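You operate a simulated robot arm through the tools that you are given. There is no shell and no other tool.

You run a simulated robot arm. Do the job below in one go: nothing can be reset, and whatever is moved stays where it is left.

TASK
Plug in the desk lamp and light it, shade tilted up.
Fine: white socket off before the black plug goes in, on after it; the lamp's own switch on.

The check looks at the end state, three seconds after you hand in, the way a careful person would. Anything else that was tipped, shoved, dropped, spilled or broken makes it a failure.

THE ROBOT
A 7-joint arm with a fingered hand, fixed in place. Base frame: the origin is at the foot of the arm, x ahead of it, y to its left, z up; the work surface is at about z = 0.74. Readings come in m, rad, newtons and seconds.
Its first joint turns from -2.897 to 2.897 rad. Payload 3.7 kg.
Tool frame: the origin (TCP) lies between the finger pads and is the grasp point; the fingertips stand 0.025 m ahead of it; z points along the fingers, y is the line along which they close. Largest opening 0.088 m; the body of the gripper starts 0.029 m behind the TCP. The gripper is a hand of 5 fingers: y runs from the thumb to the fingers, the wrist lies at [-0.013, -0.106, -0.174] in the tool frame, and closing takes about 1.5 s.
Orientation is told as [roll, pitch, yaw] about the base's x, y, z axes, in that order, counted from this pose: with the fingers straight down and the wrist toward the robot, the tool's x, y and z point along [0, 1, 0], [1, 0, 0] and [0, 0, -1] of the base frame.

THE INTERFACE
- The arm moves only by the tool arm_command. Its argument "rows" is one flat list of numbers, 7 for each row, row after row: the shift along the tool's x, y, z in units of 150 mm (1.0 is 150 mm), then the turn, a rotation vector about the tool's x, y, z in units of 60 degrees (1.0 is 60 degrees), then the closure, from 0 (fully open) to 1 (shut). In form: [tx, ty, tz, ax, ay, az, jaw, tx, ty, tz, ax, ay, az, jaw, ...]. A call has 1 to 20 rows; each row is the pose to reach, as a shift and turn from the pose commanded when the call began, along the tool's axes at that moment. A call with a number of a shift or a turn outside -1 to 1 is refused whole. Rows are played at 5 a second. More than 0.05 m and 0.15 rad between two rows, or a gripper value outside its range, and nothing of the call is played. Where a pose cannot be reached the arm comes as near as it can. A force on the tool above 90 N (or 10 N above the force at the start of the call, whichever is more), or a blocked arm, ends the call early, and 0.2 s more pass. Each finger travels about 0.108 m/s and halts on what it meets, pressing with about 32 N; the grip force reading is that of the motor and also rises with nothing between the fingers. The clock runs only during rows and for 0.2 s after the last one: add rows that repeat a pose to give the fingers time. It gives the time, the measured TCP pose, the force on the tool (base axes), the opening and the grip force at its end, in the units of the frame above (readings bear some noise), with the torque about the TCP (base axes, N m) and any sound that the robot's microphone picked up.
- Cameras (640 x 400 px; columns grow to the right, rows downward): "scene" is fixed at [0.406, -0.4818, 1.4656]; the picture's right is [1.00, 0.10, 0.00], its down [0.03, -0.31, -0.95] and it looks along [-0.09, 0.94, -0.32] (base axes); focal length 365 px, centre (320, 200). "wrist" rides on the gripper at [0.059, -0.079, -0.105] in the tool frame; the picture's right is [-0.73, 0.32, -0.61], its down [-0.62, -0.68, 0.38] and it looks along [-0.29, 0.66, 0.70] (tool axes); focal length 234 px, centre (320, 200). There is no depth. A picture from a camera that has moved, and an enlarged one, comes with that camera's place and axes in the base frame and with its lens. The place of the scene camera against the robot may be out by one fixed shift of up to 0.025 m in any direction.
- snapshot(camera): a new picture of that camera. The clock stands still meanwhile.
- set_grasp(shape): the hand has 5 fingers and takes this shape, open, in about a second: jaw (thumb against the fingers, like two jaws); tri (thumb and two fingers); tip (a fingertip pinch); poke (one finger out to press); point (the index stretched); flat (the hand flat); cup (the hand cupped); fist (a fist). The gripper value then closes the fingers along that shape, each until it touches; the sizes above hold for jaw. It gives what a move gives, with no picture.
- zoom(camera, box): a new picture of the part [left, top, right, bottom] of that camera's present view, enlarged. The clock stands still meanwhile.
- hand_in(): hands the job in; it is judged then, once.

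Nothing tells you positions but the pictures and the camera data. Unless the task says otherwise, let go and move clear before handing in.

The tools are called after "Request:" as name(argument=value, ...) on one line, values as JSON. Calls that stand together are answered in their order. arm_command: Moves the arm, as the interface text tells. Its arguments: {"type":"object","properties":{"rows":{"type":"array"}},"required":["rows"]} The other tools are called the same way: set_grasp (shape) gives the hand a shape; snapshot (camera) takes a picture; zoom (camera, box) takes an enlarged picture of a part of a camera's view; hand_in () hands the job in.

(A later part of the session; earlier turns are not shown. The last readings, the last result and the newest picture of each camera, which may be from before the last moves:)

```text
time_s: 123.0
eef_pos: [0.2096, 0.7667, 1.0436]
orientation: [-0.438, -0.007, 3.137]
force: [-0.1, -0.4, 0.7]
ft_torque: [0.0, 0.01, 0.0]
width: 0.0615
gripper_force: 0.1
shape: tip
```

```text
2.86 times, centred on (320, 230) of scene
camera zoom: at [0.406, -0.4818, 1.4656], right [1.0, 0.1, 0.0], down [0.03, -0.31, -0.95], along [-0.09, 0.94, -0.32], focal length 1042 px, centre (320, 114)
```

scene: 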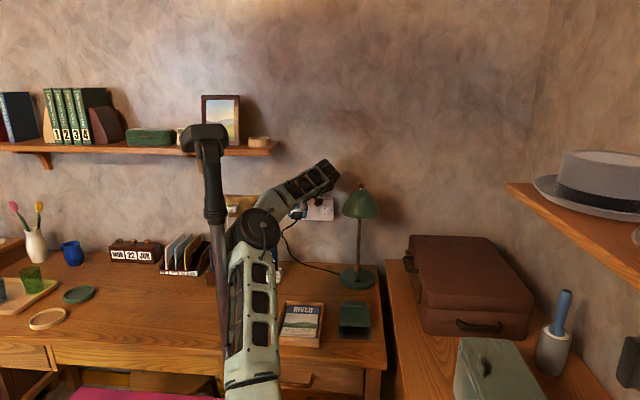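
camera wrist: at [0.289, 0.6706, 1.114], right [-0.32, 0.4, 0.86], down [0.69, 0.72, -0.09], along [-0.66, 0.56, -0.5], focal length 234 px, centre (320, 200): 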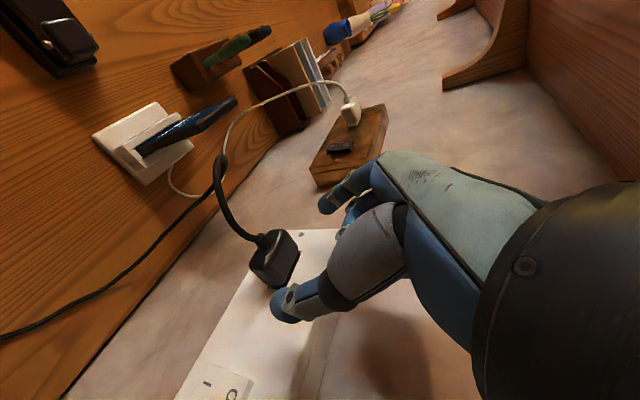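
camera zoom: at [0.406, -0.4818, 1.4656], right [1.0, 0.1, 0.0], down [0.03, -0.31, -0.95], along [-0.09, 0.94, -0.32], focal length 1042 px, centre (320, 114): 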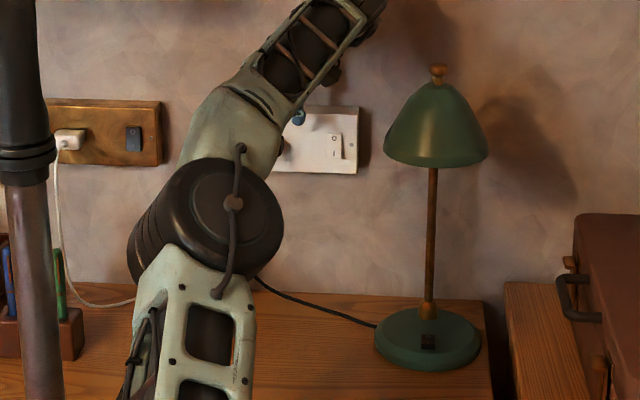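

The plug is sitting in the socket on its own. I'll zoom to judge how fully it's seated.

Request:
zoom(camera="wrist", box=[225, 210, 325, 310])

Request:
zoom(camera="wrist", box=[170, 340, 270, 400])

```text
4.00 times, centred on (275, 260) of wrist
camera zoom: at [0.289, 0.6706, 1.114], right [-0.32, 0.4, 0.86], down [0.69, 0.72, -0.09], along [-0.66, 0.56, -0.5], focal length 937 px, centre (500, -40)
```

zoom: 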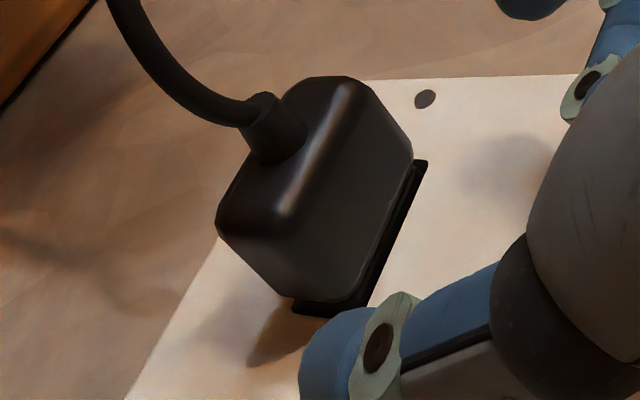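

```text
6.40 times, centred on (220, 370) of wrist
camera zoom: at [0.289, 0.6706, 1.114], right [-0.32, 0.4, 0.86], down [0.69, 0.72, -0.09], along [-0.66, 0.56, -0.5], focal length 1499 px, centre (960, -888)
```

zoom: 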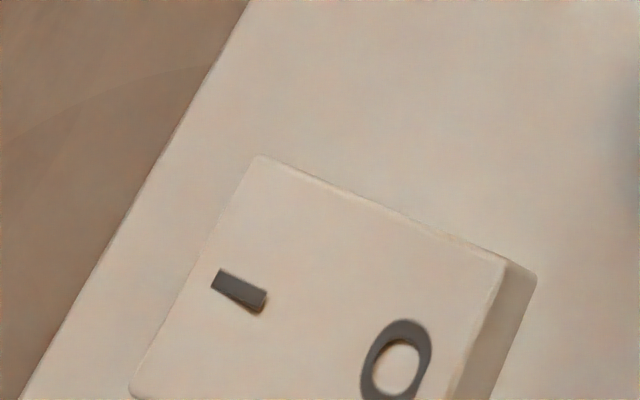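

The plug is square on the plate and seated. Next I'll switch the hand to poke and move to the rocker's lower (I) half.

Request:
set_grasp(shape="poke")

Request:
arm_command(rows=[0.011, -0.065, 0.026, 0.037, -0.035, -0.005, 0, 0.021, -0.129, 0.052, 0.074, -0.07, -0.01, 0, 0.032, -0.194, 0.078, 0.111, -0.105, -0.015, 0, 0.043, -0.259, 0.104, 0.148, -0.139, -0.02, 0, 0.053, -0.323, 0.129, 0.185, -0.174, -0.025, 0, 0.064, -0.388, 0.155, 0.222, -0.209, -0.03, 0, 0.074, -0.452, 0.181, 0.259, -0.244, -0.035, 0, 0.085, -0.517, 0.207, 0.2964, -0.2789, -0.0398, 0])

Request:
zoom(camera="wrist", box=[205, 170, 385, 330])

Request:
zoom(camera="scene", box=[200, 150, 400, 300])

```text
time_s: 123.9
eef_pos: [0.2092, 0.7681, 1.0426]
orientation: [-0.434, -0.007, 3.136]
force: [0.4, 0.3, 0.7]
ft_torque: [0.01, 0.0, 0.03]
width: 0.0
gripper_force: 0.0
shape: poke
```

```text
time_s: 125.7
eef_pos: [0.3018, 0.7713, 1.003]
orientation: [-0.741, 0.271, 2.987]
force: [-0.5, 0.6, 0.5]
ft_torque: [-0.03, 0.02, -0.01]
width: 0.0
gripper_force: 0.0
shape: poke
```

```text
2.50 times, centred on (295, 250) of wrist
camera zoom: at [0.3498, 0.649, 1.0617], right [-0.54, 0.21, 0.82], down [0.72, 0.61, 0.32], along [-0.44, 0.76, -0.48], focal length 585 px, centre (382, 75)
```

zoom: 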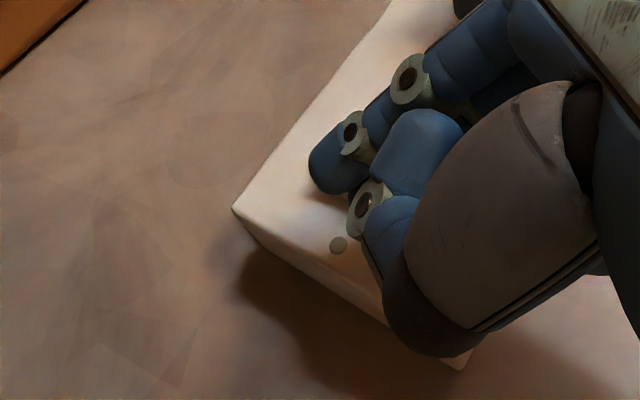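

```text
2.67 times, centred on (300, 225) of scene
camera zoom: at [0.406, -0.4818, 1.4656], right [1.0, 0.1, 0.0], down [0.03, -0.31, -0.95], along [-0.09, 0.94, -0.32], focal length 973 px, centre (373, 133)
```

zoom: 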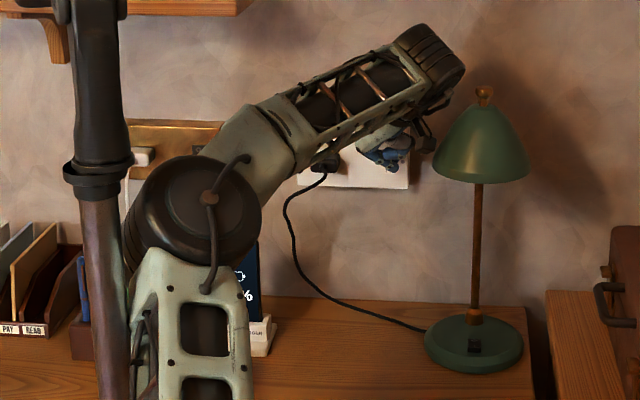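

The elbow is brushing the neck again and shifting the hand right by 15 mm. Moving forward relieves that, so I'll go forward and down to the I half and re-read.

Request:
arm_command(rows=[-0.04, 0.008, 0.035, 0, 0, 0, 0, -0.02, 0.012, 0.065, 0, 0, 0, 0, 0, 0.02, 0.09, 0, 0, 0, 0, 0.02, 0.027, 0.115, 0, 0, 0, 0, 0.039, 0.033, 0.143, 0, 0, 0, 0, 0.039, 0.033, 0.143, 0, 0, 0, 0])

Request:
zoom(camera="wrist", box=[205, 170, 385, 330])

Request:
zoom(camera="scene", box=[280, 170, 400, 240])

```text
time_s: 127.1
eef_pos: [0.2945, 0.7788, 0.989]
orientation: [-0.749, 0.271, 2.993]
force: [0.2, 0.3, 0.1]
ft_torque: [-0.01, 0.02, -0.01]
width: 0.0
gripper_force: 0.0
shape: poke
```

```text
2.50 times, centred on (295, 250) of wrist
camera zoom: at [0.3435, 0.6562, 1.0468], right [-0.54, 0.2, 0.82], down [0.72, 0.62, 0.32], along [-0.44, 0.76, -0.48], focal length 585 px, centre (382, 75)
```

zoom: 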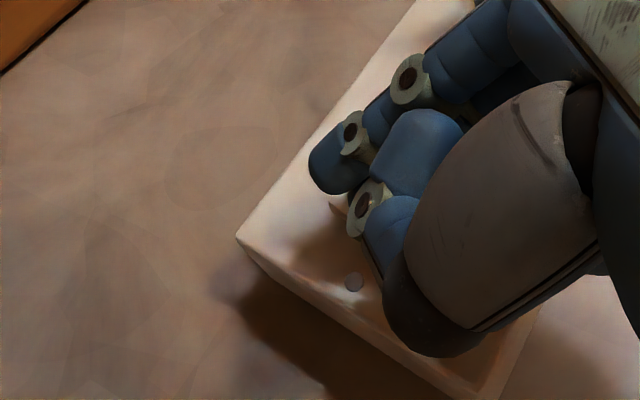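

```text
5.33 times, centred on (340, 205) of scene
camera zoom: at [0.406, -0.4818, 1.4656], right [1.0, 0.1, 0.0], down [0.03, -0.31, -0.95], along [-0.09, 0.94, -0.32], focal length 1945 px, centre (213, 173)
```

zoom: 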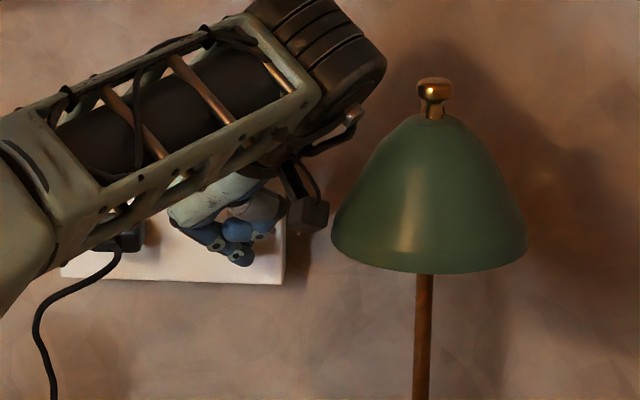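

The tip is at (0.299, z 0.970), right in front of the I half. Pressing forward 18 mm with a small left-down correction.

Request:
arm_command(rows=[0.003, 0.02, 0.015, 0, 0, 0, 0, -0.02, 0.03, 0.035, 0, 0, 0, 0, -0.04, 0.04, 0.053, 0, 0, 0, 0, -0.058, 0.045, 0.071, 0, 0, 0, 0, -0.075, 0.05, 0.089, 0, 0, 0, 0])

Request:
zoom(camera="wrist", box=[205, 170, 385, 330])

Request:
zoom(camera="scene", box=[300, 190, 340, 230])

```text
time_s: 128.1
eef_pos: [0.2787, 0.7882, 0.9784]
orientation: [-0.724, 0.272, 3.011]
force: [-7.7, -50.8, -6.0]
ft_torque: [-0.13, 0.11, -0.55]
width: 0.0002
gripper_force: 0.0
shape: poke
heard: click
stopped in row 4: the force on the tool passed its limit at 101 N (the readings are from after the stop); the commanded pose is now the measured one
```

```text
2.50 times, centred on (295, 250) of wrist
camera zoom: at [0.3311, 0.6682, 1.0389], right [-0.54, 0.22, 0.81], down [0.71, 0.63, 0.3], along [-0.45, 0.74, -0.49], focal length 585 px, centre (382, 75)
```

zoom: 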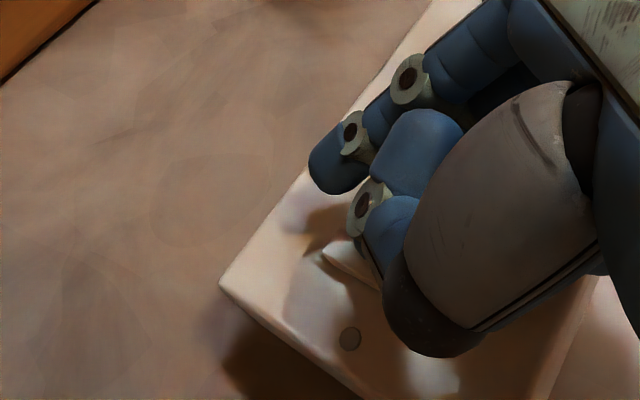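

```text
10.00 times, centred on (320, 210) of scene
camera zoom: at [0.406, -0.4818, 1.4656], right [1.0, 0.1, 0.0], down [0.03, -0.31, -0.95], along [-0.09, 0.94, -0.32], focal length 3648 px, centre (320, 100)
```

zoom: 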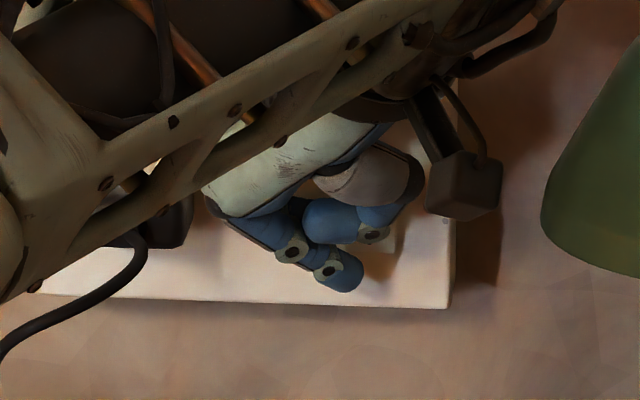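

A click was heard, though the push briefly exceeded the limit. I'll back off and up to see the rocker's state.

Request:
arm_command(rows=[0.04, -0.008, -0.035, 0, 0, 0, 0, 0.08, -0.016, -0.07, 0, 0, 0, 0, 0.1, -0.02, -0.09, 0, 0, 0, 0, 0.03, -0.05, -0.165, 0, 0, 0, 0, -0.04, -0.08, -0.24, 0, 0, 0, 0, -0.11, -0.11, -0.32, 0, 0, 0, 0, -0.17, -0.14, -0.4, 0, 0, 0, 0, -0.226, -0.169, -0.489, 0, 0, 0, 0])

Request:
zoom(camera="scene", box=[317, 202, 333, 219])

Request:
zoom(camera="scene", box=[200, 150, 400, 300])

Request:
snapshot(camera="wrist")

```text
time_s: 129.9
eef_pos: [0.2816, 0.7681, 1.0599]
orientation: [-0.726, 0.274, 3.008]
force: [-0.5, -0.4, 0.7]
ft_torque: [-0.01, -0.01, -0.02]
width: 0.0
gripper_force: 0.0
shape: poke
```

```text
16.00 times, centred on (325, 210) of scene
camera zoom: at [0.406, -0.4818, 1.4656], right [1.0, 0.1, 0.0], down [0.03, -0.31, -0.95], along [-0.09, 0.94, -0.32], focal length 5836 px, centre (240, 32)
```

zoom: 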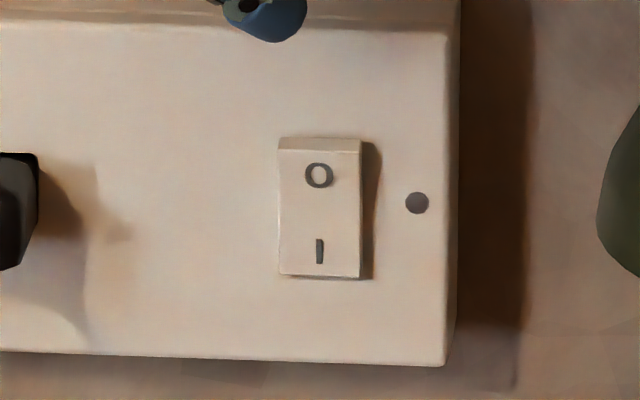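

```text
2.67 times, centred on (300, 225) of scene
camera zoom: at [0.406, -0.4818, 1.4656], right [1.0, 0.1, 0.0], down [0.03, -0.31, -0.95], along [-0.09, 0.94, -0.32], focal length 973 px, centre (373, 133)
```

zoom: 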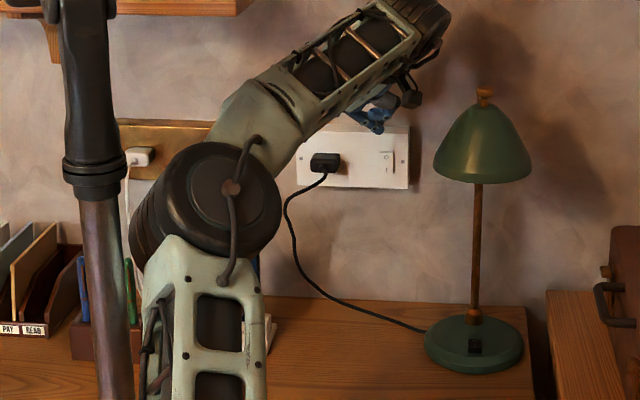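

```text
taken
camera wrist: at [0.3315, 0.6474, 1.1201], right [-0.54, 0.21, 0.81], down [0.71, 0.63, 0.31], along [-0.45, 0.75, -0.49], focal length 234 px, centre (320, 200)
```

wrist: 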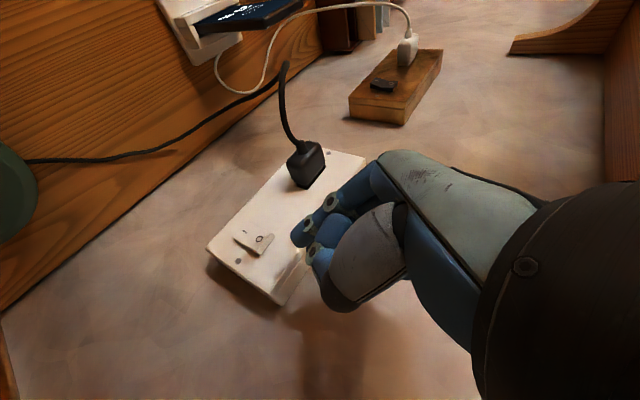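

The rocker now matches the first picture again: O raised, I pressed, so the socket is ON with the plug in. I'll check that the lamp wasn't touched.

Request:
zoom(camera="scene", box=[335, 175, 390, 235])

Request:
zoom(camera="scene", box=[320, 170, 400, 300])

Request:
zoom(camera="wrist", box=[200, 120, 340, 310])

```text
6.67 times, centred on (362, 205) of scene
camera zoom: at [0.406, -0.4818, 1.4656], right [1.0, 0.1, 0.0], down [0.03, -0.31, -0.95], along [-0.09, 0.94, -0.32], focal length 2432 px, centre (37, 167)
```

zoom: 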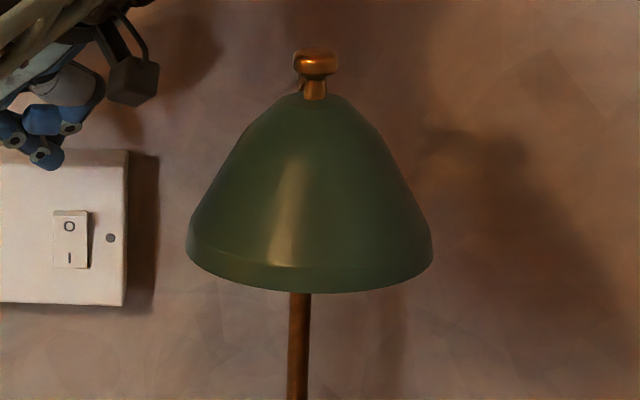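

```text
3.08 times, centred on (360, 235) of scene
camera zoom: at [0.406, -0.4818, 1.4656], right [1.0, 0.1, 0.0], down [0.03, -0.31, -0.95], along [-0.09, 0.94, -0.32], focal length 1122 px, centre (197, 92)
```

zoom: 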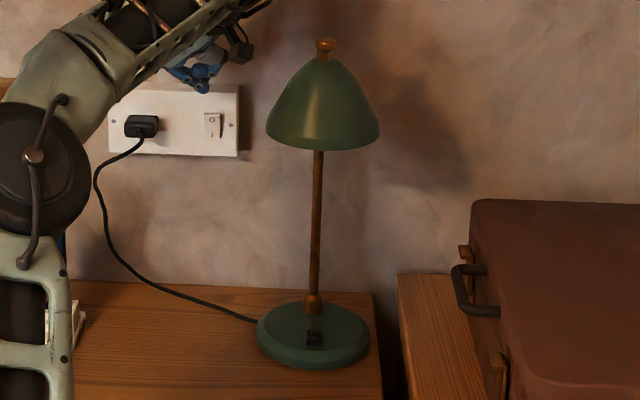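

```text
2.11 times, centred on (270, 215) of wrist
camera zoom: at [0.3315, 0.6474, 1.1201], right [-0.54, 0.21, 0.81], down [0.71, 0.63, 0.31], along [-0.45, 0.75, -0.49], focal length 493 px, centre (425, 168)
```

zoom: 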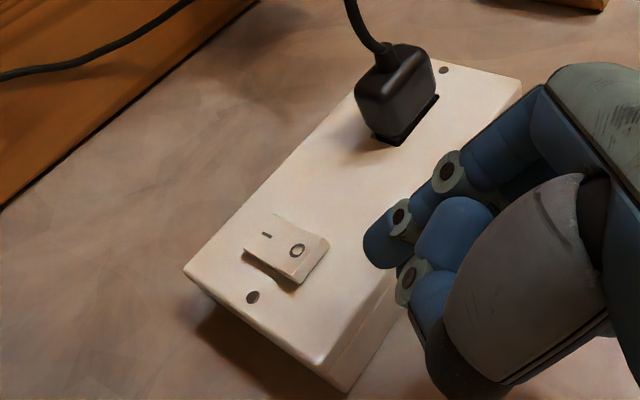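

The lamp is undisturbed, the plug is in and the socket is on. Next is the lamp's own switch under the shade; I'll retreat up and back, go around to the front of the lamp, and come in under the shade from there.

Request:
arm_command(rows=[-0.021, -0.035, -0.086, 0, 0, 0, 0, -0.042, -0.071, -0.172, 0, 0, 0, 0, -0.063, -0.106, -0.258, 0, 0, 0, 0, -0.085, -0.142, -0.345, 0, 0, 0, 0, -0.106, -0.177, -0.431, 0, 0, 0, 0, -0.127, -0.212, -0.517, 0, 0, 0, 0, -0.148, -0.248, -0.603, 0, 0, 0, 0, -0.169, -0.283, -0.689, 0, 0, 0, 0])

Request:
snapshot(camera="scene")

```text
time_s: 131.7
eef_pos: [0.2899, 0.7158, 1.1603]
orientation: [-0.728, 0.273, 3.006]
force: [-0.4, -0.2, -0.9]
ft_torque: [-0.02, -0.01, 0.0]
width: 0.0
gripper_force: 0.1
shape: poke
```

```text
taken
```

scene: 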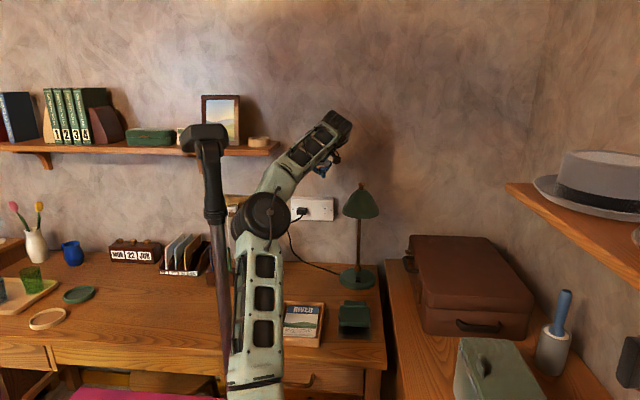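

Clear of the wall. Now moving right and back, above the lamp's height, to get in front of it.

Request:
arm_command(rows=[0.045, -0.08, -0.043, 0, 0, 0, 0, 0.09, -0.159, -0.086, 0, 0, 0, 0, 0.135, -0.239, -0.129, 0, 0, 0, 0, 0.18, -0.318, -0.172, 0, 0, 0, 0, 0.225, -0.398, -0.215, 0, 0, 0, 0, 0.271, -0.477, -0.259, 0, 0, 0, 0, 0.316, -0.557, -0.302, 0, 0, 0, 0, 0.361, -0.636, -0.345, 0, 0, 0, 0, 0.406, -0.716, -0.388, 0, 0, 0, 0, 0.451, -0.795, -0.431, 0, 0, 0, 0, 0.496, -0.875, -0.474, 0, 0, 0, 0, 0.541, -0.954, -0.517, 0, 0, 0, 0])

Request:
snapshot(camera="scene")

Request:
snapshot(camera="wrist")

```text
time_s: 134.3
eef_pos: [0.4098, 0.5854, 1.2056]
orientation: [-0.728, 0.276, 3.007]
force: [-0.2, 0.3, -0.2]
ft_torque: [0.0, 0.01, -0.01]
width: 0.0003
gripper_force: 0.0
shape: poke
```

```text
taken
```

scene: 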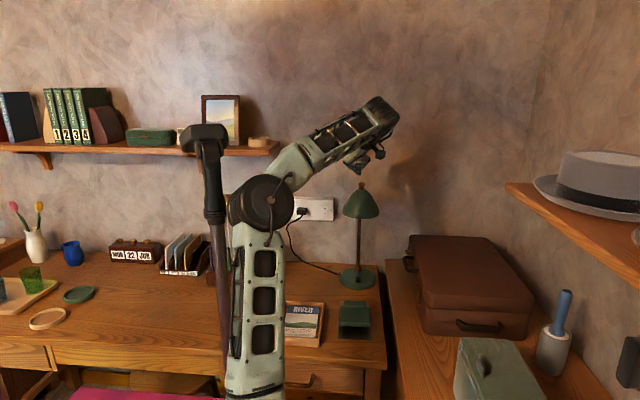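

```text
taken
camera wrist: at [0.461, 0.4657, 1.2654], right [-0.54, 0.21, 0.81], down [0.71, 0.63, 0.31], along [-0.45, 0.75, -0.49], focal length 234 px, centre (320, 200)
```

wrist: 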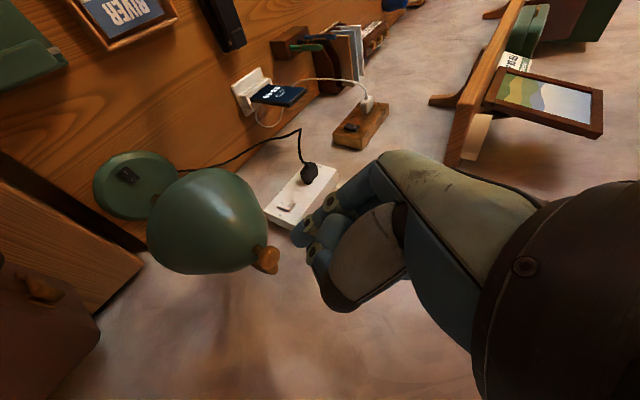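

A clear view of the lamp from the front-right. I'll zoom on the shade joint and on the lamp's switch.

Request:
zoom(camera="wrist", box=[135, 150, 305, 290])

Request:
zoom(camera="wrist", box=[85, 140, 185, 225])

Request:
zoom(camera="scene", box=[330, 165, 400, 235])

```text
2.86 times, centred on (220, 220) of wrist
camera zoom: at [0.461, 0.4657, 1.2654], right [-0.54, 0.21, 0.81], down [0.71, 0.63, 0.31], along [-0.45, 0.75, -0.49], focal length 669 px, centre (606, 143)
```

zoom: 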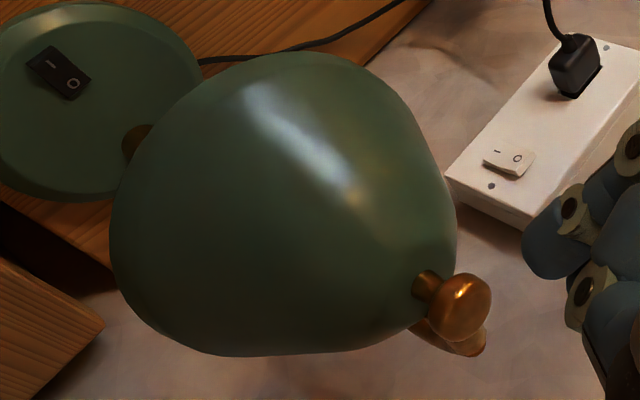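

```text
4.71 times, centred on (135, 182) of wrist
camera zoom: at [0.461, 0.4657, 1.2654], right [-0.54, 0.21, 0.81], down [0.71, 0.63, 0.31], along [-0.45, 0.75, -0.49], focal length 1102 px, centre (1191, 282)
```

zoom: 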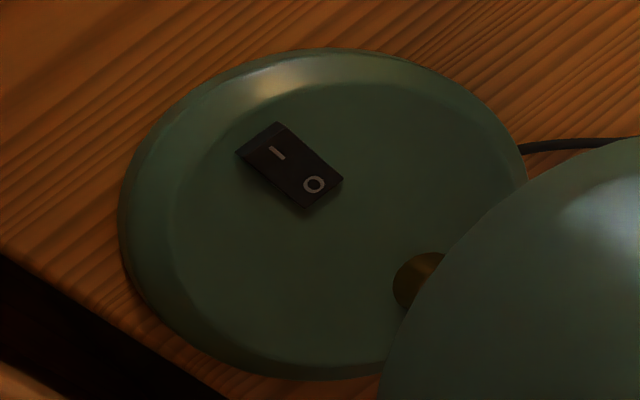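

```text
5.71 times, centred on (365, 200) of scene
camera zoom: at [0.406, -0.4818, 1.4656], right [1.0, 0.1, 0.0], down [0.03, -0.31, -0.95], along [-0.09, 0.94, -0.32], focal length 2084 px, centre (63, 200)
```

zoom: 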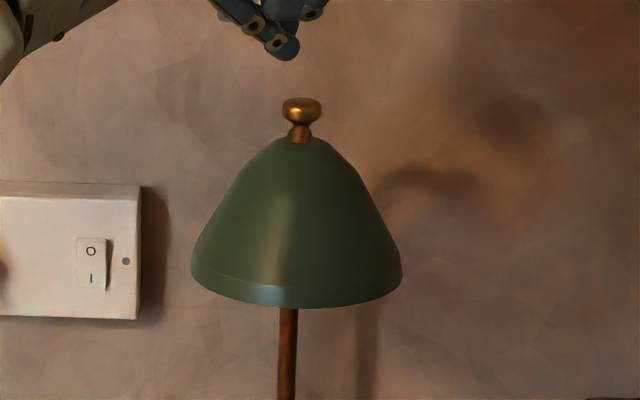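

I can now place the lamp switch: its I half is at about (0.427, 0.668), z≈0.775, and the knob is at (0.4245, 0.653, 1.137). I'll come down in front of the lamp with the finger tilted 45° forward.

Request:
arm_command(rows=[0.081, 0.005, 0.026, -0.023, -0.006, 0.007, 0, 0.162, 0.011, 0.053, -0.047, -0.012, 0.015, 0, 0.243, 0.016, 0.079, -0.07, -0.018, 0.022, 0, 0.324, 0.022, 0.106, -0.093, -0.024, 0.029, 0, 0.405, 0.027, 0.132, -0.116, -0.03, 0.037, 0, 0.486, 0.033, 0.159, -0.14, -0.036, 0.044, 0, 0.566, 0.038, 0.185, -0.163, -0.042, 0.051, 0, 0.647, 0.043, 0.211, -0.186, -0.048, 0.059, 0, 0.728, 0.049, 0.238, -0.209, -0.054, 0.066, 0, 0.809, 0.054, 0.264, -0.233, -0.06, 0.073, 0, 0.89, 0.06, 0.291, -0.256, -0.066, 0.08, 0, 0.971, 0.065, 0.317, -0.2791, -0.0721, 0.0878, 0])

Request:
snapshot(camera="scene")

Request:
snapshot(camera="wrist")

```text
time_s: 136.9
eef_pos: [0.4252, 0.5065, 1.0727]
orientation: [-0.789, -0.002, -3.142]
force: [0.1, -0.2, -0.6]
ft_torque: [0.02, 0.01, -0.01]
width: 0.0001
gripper_force: 0.0
shape: poke
```

```text
taken
```

scene: 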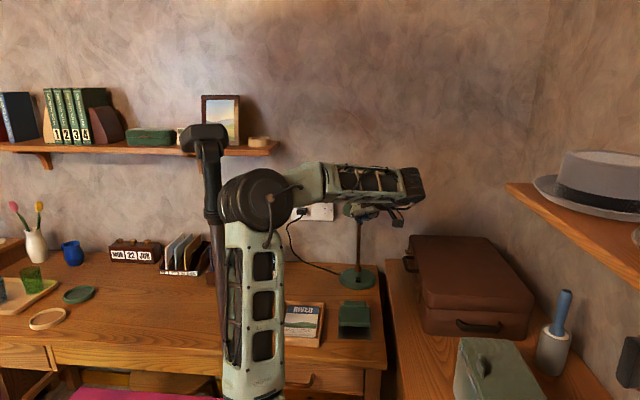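

```text
taken
camera wrist: at [0.5053, 0.3919, 1.106], right [-0.32, 0.08, 0.94], down [0.68, 0.71, 0.17], along [-0.66, 0.7, -0.28], focal length 234 px, centre (320, 200)
```

wrist: 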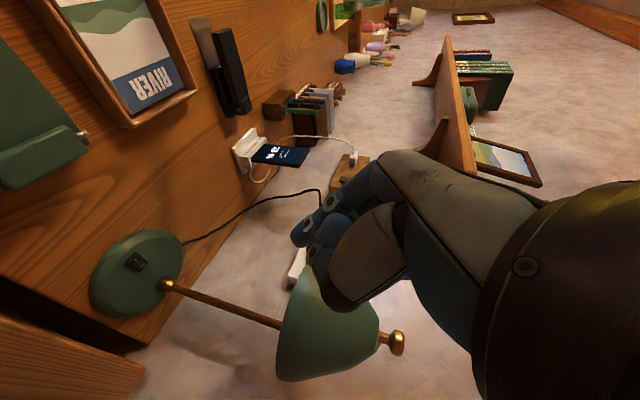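

Exact tracking and a good side view of the lamp. I'll zoom to refine the switch and the shade rim positions.

Request:
zoom(camera="wrist", box=[85, 220, 195, 320])

Request:
zoom(camera="wrist", box=[255, 255, 425, 395])

```text
4.00 times, centred on (140, 270) of wrist
camera zoom: at [0.5053, 0.3919, 1.106], right [-0.32, 0.08, 0.94], down [0.68, 0.71, 0.17], along [-0.66, 0.7, -0.28], focal length 937 px, centre (1040, -80)
```

zoom: 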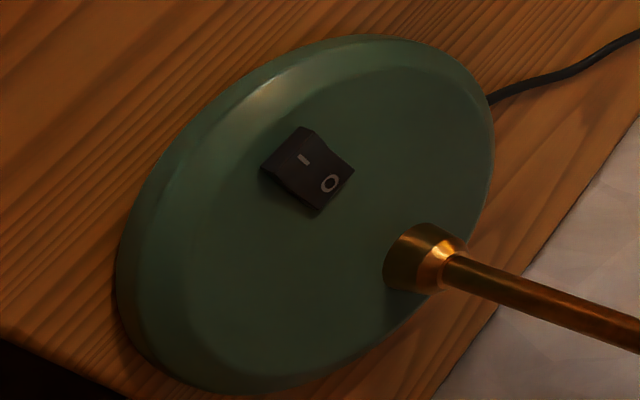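

```text
2.86 times, centred on (340, 325) of wrist
camera zoom: at [0.5053, 0.3919, 1.106], right [-0.32, 0.08, 0.94], down [0.68, 0.71, 0.17], along [-0.66, 0.7, -0.28], focal length 669 px, centre (263, -157)
```

zoom: 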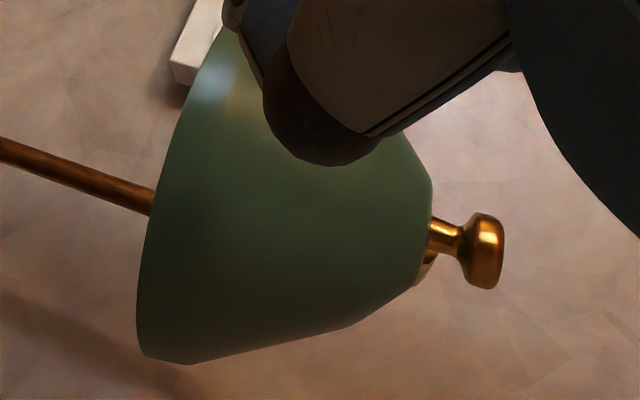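

The I end of the lamp switch is raised (off). I'll go straight down in front, then slide in under the shade along the finger direction.

Request:
arm_command(rows=[0.071, -0.002, 0.071, 0, 0, 0, 0, 0.142, -0.003, 0.141, 0, 0, 0, 0, 0.213, -0.005, 0.212, 0, 0, 0, 0, 0.284, -0.007, 0.282, 0, 0, 0, 0, 0.355, -0.008, 0.353, 0, 0, 0, 0, 0.426, -0.01, 0.423, 0, 0, 0, 0, 0.497, -0.011, 0.494, 0, 0, 0, 0, 0.568, -0.013, 0.564, 0, 0, 0, 0])

Request:
arm_command(rows=[-0.01, 0, 0.11, 0, 0, 0, 0, -0.019, 0, 0.221, 0, 0, 0, 0, -0.028, 0, 0.331, 0, 0, 0, 0, -0.038, 0, 0.442, 0, 0, 0, 0, -0.047, 0, 0.552, 0, 0, 0, 0, -0.057, 0, 0.663, 0, 0, 0, 0])

Request:
snapshot(camera="scene")

Request:
snapshot(camera="wrist")

```text
time_s: 138.7
eef_pos: [0.4277, 0.5061, 0.9551]
orientation: [-0.777, -0.003, 3.137]
force: [0.1, 0.6, 0.5]
ft_torque: [0.0, -0.02, 0.03]
width: 0.0001
gripper_force: 0.0
shape: poke
```

```text
time_s: 140.1
eef_pos: [0.4256, 0.5943, 0.9059]
orientation: [-0.773, -0.005, 3.138]
force: [0.1, 0.0, -0.4]
ft_torque: [-0.02, 0.01, -0.03]
width: 0.0
gripper_force: 0.0
shape: poke
out of reach, approached as far as the arm can: row 1, 2, 3, 4, 5, 6
```

```text
taken
```

scene: 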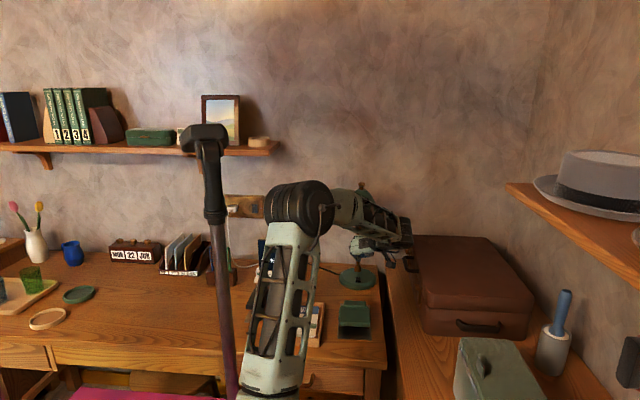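

```text
taken
camera wrist: at [0.5052, 0.479, 0.9413], right [-0.32, 0.1, 0.94], down [0.68, 0.71, 0.16], along [-0.66, 0.7, -0.29], focal length 234 px, centre (320, 200)
```

wrist: 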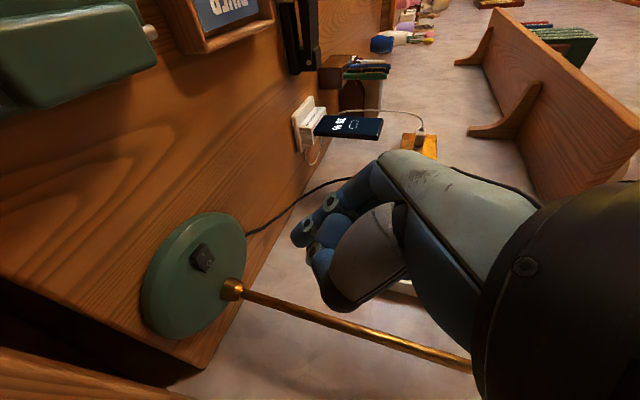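

The arm reports its reach limit here and sits about 2 cm high. Going farther forward should bring it back into reach, so I'll continue in small steps.

Request:
arm_command(rows=[-0.03, 0, 0.09, 0, 0, 0, 0, -0.06, 0, 0.18, 0, 0, 0, 0, -0.09, 0, 0.27, 0, 0, 0, 0, -0.12, 0, 0.36, 0, 0, 0, 0])

Request:
snapshot(camera="wrist")

Request:
zoom(camera="scene", box=[260, 170, 440, 310])

```text
time_s: 141.1
eef_pos: [0.4282, 0.6451, 0.8821]
orientation: [-0.788, -0.001, -3.143]
force: [0.5, -0.7, -1.4]
ft_torque: [0.01, -0.01, 0.04]
width: 0.0
gripper_force: 0.0
shape: poke
```

```text
taken
camera wrist: at [0.507, 0.5306, 0.9161], right [-0.32, 0.08, 0.94], down [0.68, 0.71, 0.17], along [-0.66, 0.7, -0.28], focal length 234 px, centre (320, 200)
```

wrist: 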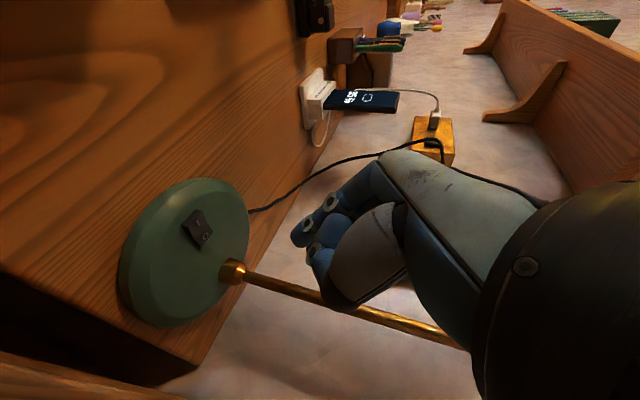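

```text
2.86 times, centred on (350, 240) of scene
camera zoom: at [0.406, -0.4818, 1.4656], right [1.0, 0.1, 0.0], down [0.03, -0.31, -0.95], along [-0.09, 0.94, -0.32], focal length 1042 px, centre (234, 86)
```

zoom: 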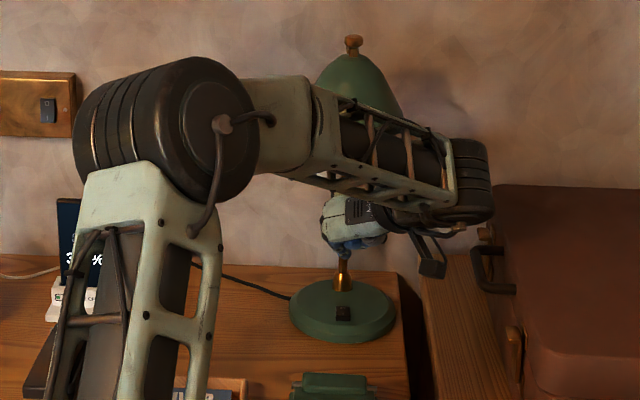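

Back in reach, with the finger above the lamp base under the shade. Lowering to just above the switch.

Request:
arm_command(rows=[0.038, 0.001, 0.061, 0, 0, 0, 0, 0.077, 0.002, 0.121, 0, 0, 0, 0, 0.115, 0.003, 0.182, 0, 0, 0, 0, 0.154, 0.005, 0.243, 0, 0, 0, 0, 0.192, 0.006, 0.303, 0, 0, 0, 0, 0.231, 0.007, 0.364, 0, 0, 0, 0])

Request:
snapshot(camera="wrist")

Request:
zoom(camera="scene", box=[320, 210, 400, 300])

```text
time_s: 142.5
eef_pos: [0.4255, 0.6773, 0.837]
orientation: [-0.771, -0.003, 3.138]
force: [0.9, -0.1, -0.9]
ft_torque: [0.02, -0.01, 0.02]
width: 0.0002
gripper_force: 0.0
shape: poke
out of reach, approached as far as the arm can: row 2, 3, 4, 5, 6
```

```text
taken
camera wrist: at [0.5049, 0.562, 0.8716], right [-0.32, 0.1, 0.94], down [0.68, 0.71, 0.16], along [-0.66, 0.69, -0.29], focal length 234 px, centre (320, 200)
```

wrist: 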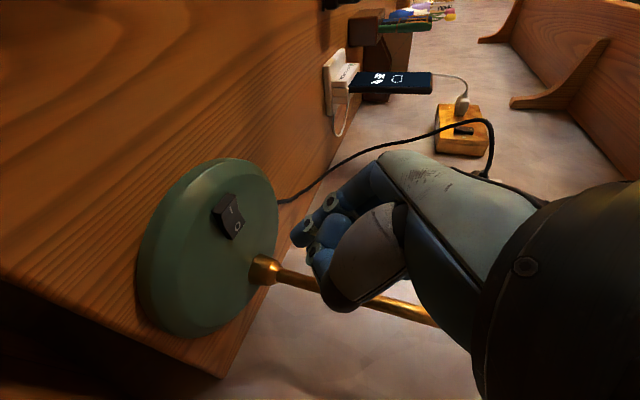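

```text
4.44 times, centred on (360, 255) of scene
camera zoom: at [0.406, -0.4818, 1.4656], right [1.0, 0.1, 0.0], down [0.03, -0.31, -0.95], along [-0.09, 0.94, -0.32], focal length 1621 px, centre (142, -44)
```

zoom: 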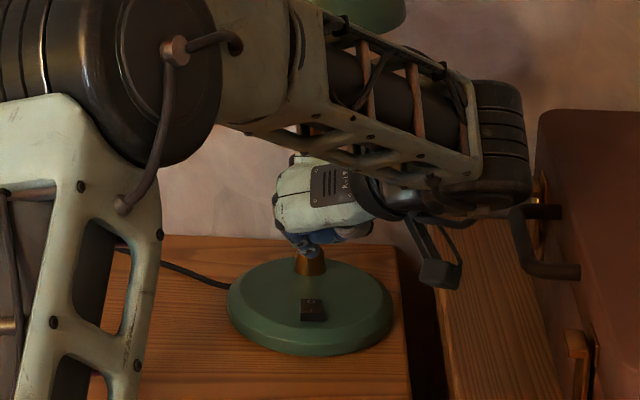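

With 45° tilt I can't quite reach the I half. A steeper finger (about 30°) puts the wrist farther out and still below the rim, so I'll rotate and re-read.

Request:
arm_command(rows=[-0.02, 0, -0.01, 0, 0.05, 0, 0, -0.04, 0, -0.02, 0, 0.1, 0, 0, -0.06, 0, -0.03, 0, 0.15, 0, 0, -0.08, 0, -0.04, 0, 0.2, 0, 0, -0.101, 0, -0.05, 0, 0.25, 0, 0])

Request:
snapshot(camera="wrist")

Request:
zoom(camera="scene", box=[300, 170, 420, 300])

```text
time_s: 143.7
eef_pos: [0.4251, 0.6821, 0.8525]
orientation: [-0.525, 0.0, -3.142]
force: [-0.1, -0.8, 1.0]
ft_torque: [-0.01, 0.06, 0.02]
width: 0.0
gripper_force: 0.1
shape: poke
```

```text
taken
camera wrist: at [0.5057, 0.5796, 0.9145], right [-0.32, 0.33, 0.89], down [0.68, 0.73, -0.02], along [-0.66, 0.6, -0.46], focal length 234 px, centre (320, 200)
```

wrist: 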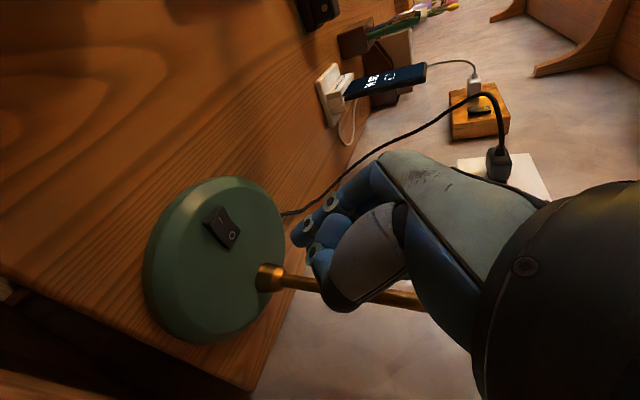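

```text
3.08 times, centred on (360, 235) of scene
camera zoom: at [0.406, -0.4818, 1.4656], right [1.0, 0.1, 0.0], down [0.03, -0.31, -0.95], along [-0.09, 0.94, -0.32], focal length 1122 px, centre (197, 92)
```

zoom: 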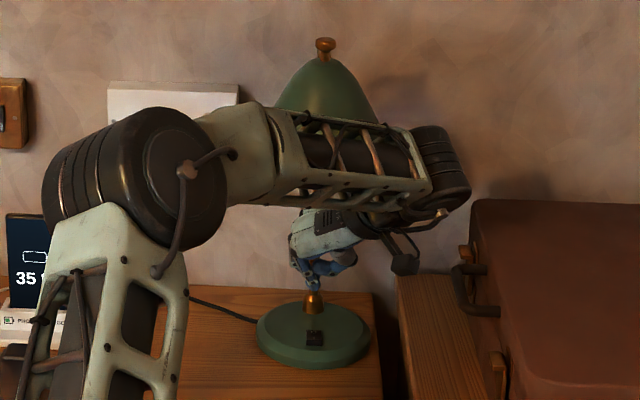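

Now at 30° tilt and in reach. I'll shift back 17 mm over the I half and lower in small steps.

Request:
arm_command(rows=[0.04, -0.003, 0.011, 0, 0, 0, 0, 0.08, -0.007, 0.022, 0, 0, 0, 0, 0.12, -0.01, 0.032, 0, 0, 0, 0, 0.159, -0.013, 0.043, 0, 0, 0, 0, 0.184, -0.013, 0.086, 0, 0, 0, 0, 0.209, -0.013, 0.13, 0, 0, 0, 0])

Request:
snapshot(camera="wrist")

```text
time_s: 145.1
eef_pos: [0.4269, 0.6646, 0.8174]
orientation: [-0.524, -0.003, 3.142]
force: [0.6, -0.1, -0.2]
ft_torque: [-0.01, 0.01, 0.02]
width: 0.0
gripper_force: 0.0
shape: poke
```

```text
taken
camera wrist: at [0.5069, 0.5612, 0.8802], right [-0.32, 0.33, 0.89], down [0.68, 0.73, -0.02], along [-0.66, 0.6, -0.46], focal length 234 px, centre (320, 200)
```

wrist: 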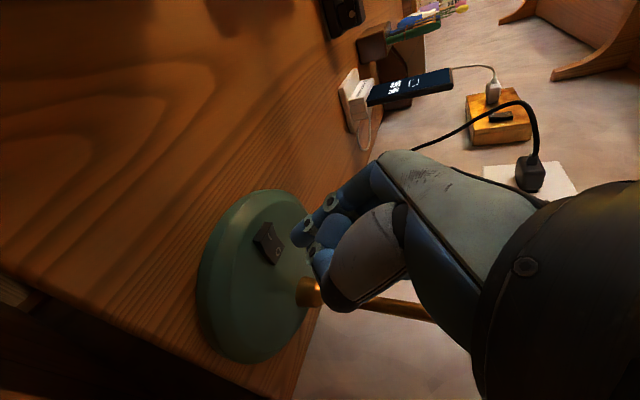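

The tip is right over the I half, about a centimetre above. Pressing down 18 mm in small rows.

Request:
arm_command(rows=[0.01, 0, 0.017, 0, 0, 0, 0, 0.02, 0, 0.035, 0, 0, 0, 0, 0.03, 0, 0.052, 0, 0, 0, 0, 0.04, 0, 0.069, 0, 0, 0, 0, 0.05, 0, 0.087, 0, 0, 0, 0, 0.06, 0, 0.104, 0, 0, 0, 0])

Request:
snapshot(camera="scene")

Request:
zoom(camera="wrist", box=[190, 160, 370, 320])

```text
time_s: 146.5
eef_pos: [0.426, 0.6641, 0.8012]
orientation: [-0.523, -0.003, -3.141]
force: [-1.1, -0.3, 0.5]
ft_torque: [0.03, 0.01, 0.02]
width: 0.0002
gripper_force: 0.0
shape: poke
```

```text
taken
```

scene: 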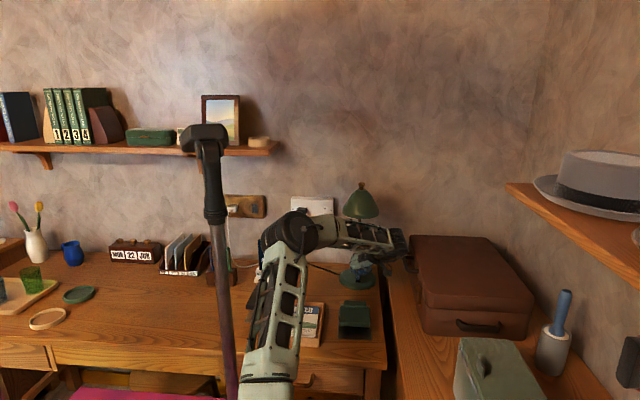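

```text
2.50 times, centred on (280, 240) of wrist
camera zoom: at [0.5069, 0.5614, 0.8633], right [-0.32, 0.32, 0.89], down [0.68, 0.73, -0.02], along [-0.66, 0.6, -0.46], focal length 585 px, centre (420, 100)
```

zoom: 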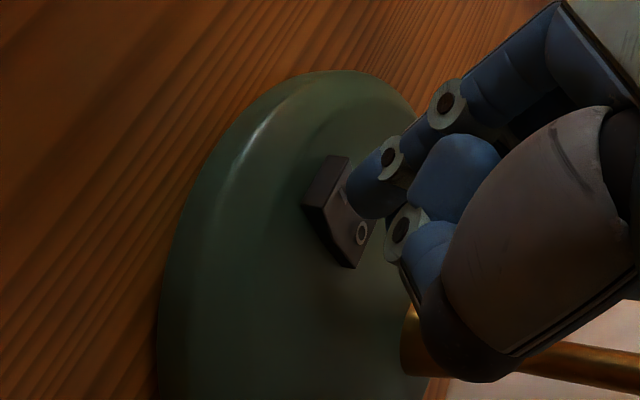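

No contact yet; the tip is almost on the switch. Continuing down 12 mm.

Request:
arm_command(rows=[0.01, 0, 0.017, 0, 0, 0, 0, 0.02, 0, 0.035, 0, 0, 0, 0, 0.03, 0, 0.052, 0, 0, 0, 0, 0.04, 0, 0.069, 0, 0, 0, 0])

Request:
zoom(camera="wrist", box=[190, 160, 370, 320])

```text
time_s: 147.5
eef_pos: [0.4248, 0.6636, 0.7943]
orientation: [-0.532, -0.005, -3.136]
force: [-20.6, -17.4, 62.0]
ft_torque: [-0.29, 0.34, 0.04]
width: 0.0001
gripper_force: 0.0
shape: poke
heard: click
```

```text
2.50 times, centred on (280, 240) of wrist
camera zoom: at [0.5047, 0.5607, 0.8548], right [-0.32, 0.32, 0.89], down [0.68, 0.74, -0.02], along [-0.66, 0.6, -0.45], focal length 585 px, centre (420, 100)
```

zoom: 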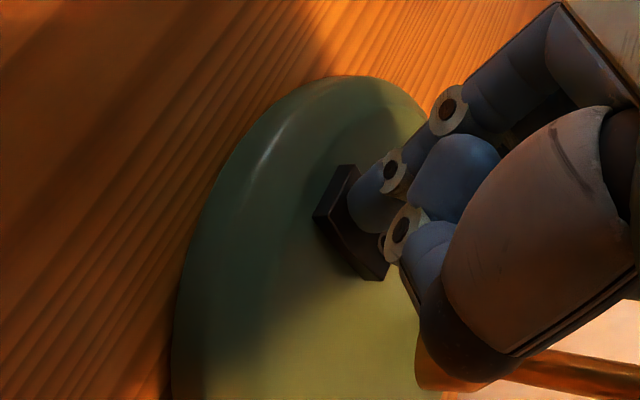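

A click, and warm light now falls on the desk: the lamp is lit. I'll lift off the switch and rotate back to 45°, moving to just below the front rim of the shade.

Request:
arm_command(rows=[-0.025, 0, -0.043, 0, 0, 0, 0, -0.05, 0, -0.087, 0, 0, 0, 0, -0.075, 0, -0.13, 0, 0, 0, 0, -0.1, 0, -0.173, 0, 0, 0, 0])

Request:
arm_command(rows=[-0.008, 0.021, -0.053, 0, -0.031, 0, 0, -0.015, 0.042, -0.106, 0, -0.062, 0, 0, -0.023, 0.063, -0.16, 0, -0.094, 0, 0, -0.031, 0.083, -0.213, 0, -0.125, 0, 0, -0.039, 0.104, -0.266, 0, -0.156, 0, 0, -0.046, 0.125, -0.32, 0, -0.187, 0, 0, -0.054, 0.146, -0.373, 0, -0.219, 0, 0, -0.062, 0.167, -0.426, 0, -0.25, 0, 0])

Request:
snapshot(camera="scene")

Request:
snapshot(camera="wrist")

```text
time_s: 148.5
eef_pos: [0.4275, 0.665, 0.8183]
orientation: [-0.522, -0.002, 3.142]
force: [0.0, 0.3, 0.4]
ft_torque: [-0.02, 0.0, 0.0]
width: 0.0002
gripper_force: 0.0
shape: poke
```

```text
time_s: 150.3
eef_pos: [0.4023, 0.6396, 0.8787]
orientation: [-0.786, -0.002, 3.14]
force: [0.5, -0.8, -0.4]
ft_torque: [0.03, -0.03, -0.02]
width: 0.0
gripper_force: 0.1
shape: poke
```

```text
taken
```

scene: 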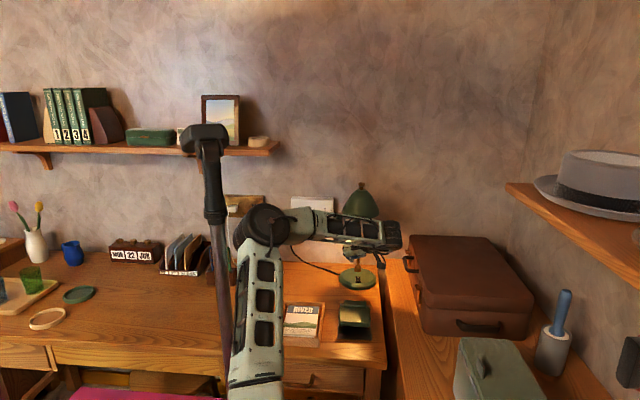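

```text
taken
camera wrist: at [0.4823, 0.5247, 0.9117], right [-0.32, 0.08, 0.94], down [0.68, 0.71, 0.17], along [-0.66, 0.7, -0.29], focal length 234 px, centre (320, 200)
```

wrist: 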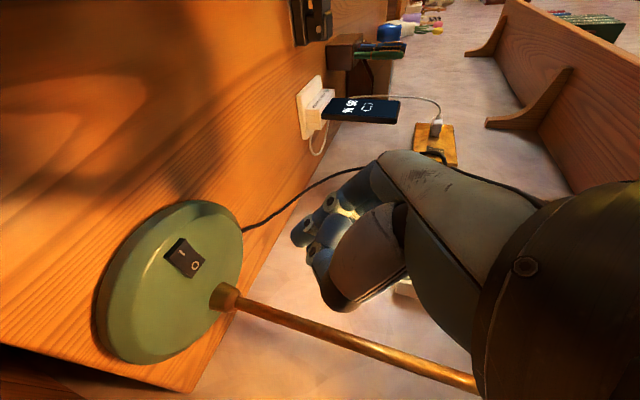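

The lamp is on, shining down. Now the shade: I'll raise the hand gently so its upper side meets the front rim from below, watching the force and the lamp.

Request:
arm_command(rows=[-0.033, 0.011, -0.045, 0, 0, 0, 0, -0.066, 0.022, -0.091, 0, 0, 0, 0, -0.1, 0.033, -0.137, 0, 0, 0, 0, -0.133, 0.045, -0.182, 0, 0, 0, 0, -0.166, 0.056, -0.228, 0, 0, 0, 0, -0.199, 0.067, -0.273, 0, 0, 0, 0])

Request:
zoom(camera="scene", box=[300, 160, 420, 300])

Request:
snapshot(camera="wrist")

```text
time_s: 151.7
eef_pos: [0.3911, 0.6325, 0.9295]
orientation: [-0.786, -0.002, -3.142]
force: [-0.3, 0.1, 0.0]
ft_torque: [-0.02, 0.02, 0.01]
width: 0.0003
gripper_force: 0.1
shape: poke
```

```text
2.86 times, centred on (360, 230) of scene
camera zoom: at [0.406, -0.4818, 1.4656], right [1.0, 0.1, 0.0], down [0.03, -0.31, -0.95], along [-0.09, 0.94, -0.32], focal length 1042 px, centre (206, 114)
```

zoom: 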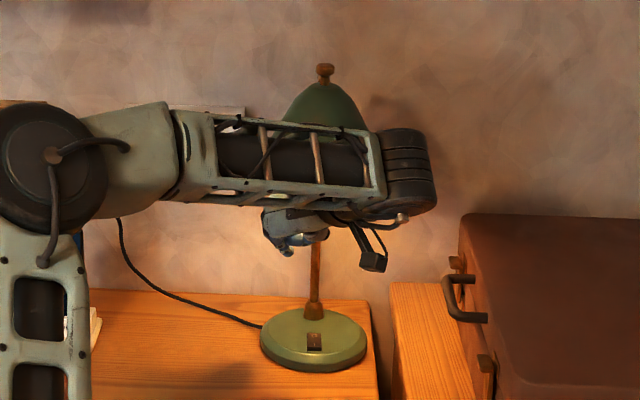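

```text
taken
camera wrist: at [0.4712, 0.5173, 0.9628], right [-0.32, 0.08, 0.94], down [0.68, 0.71, 0.17], along [-0.66, 0.7, -0.29], focal length 234 px, centre (320, 200)
```

wrist: 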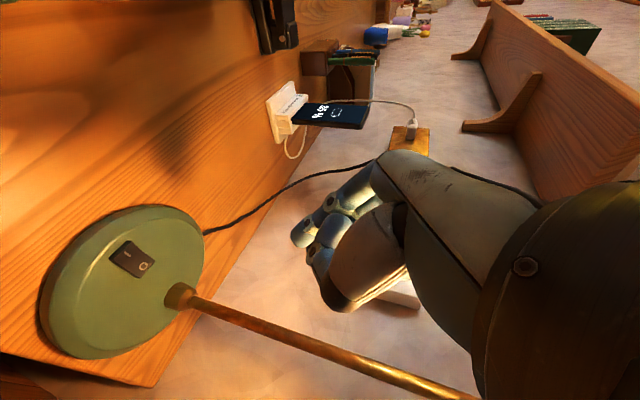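

No contact yet. Raising another 20 mm slowly.

Request:
arm_command(rows=[-0.019, 0, -0.019, 0, 0, 0, 0, -0.038, 0, -0.038, 0, 0, 0, 0, -0.057, 0, -0.056, 0, 0, 0, 0, -0.076, 0, -0.075, 0, 0, 0, 0, -0.095, 0, -0.094, 0, 0, 0, 0])

Request:
zoom(camera="scene", box=[300, 160, 420, 300])

```text
time_s: 152.9
eef_pos: [0.3907, 0.6322, 0.9473]
orientation: [-0.784, -0.001, 3.14]
force: [0.4, -4.1, -3.3]
ft_torque: [0.57, 0.19, -0.14]
width: 0.0
gripper_force: 0.1
shape: poke
```

```text
2.86 times, centred on (360, 230) of scene
camera zoom: at [0.406, -0.4818, 1.4656], right [1.0, 0.1, 0.0], down [0.03, -0.31, -0.95], along [-0.09, 0.94, -0.32], focal length 1042 px, centre (206, 114)
```

zoom: 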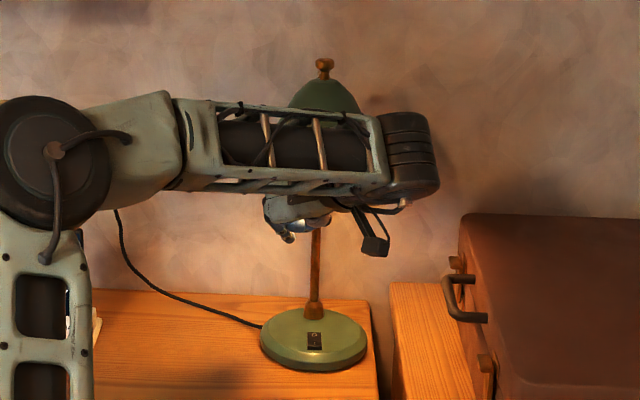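

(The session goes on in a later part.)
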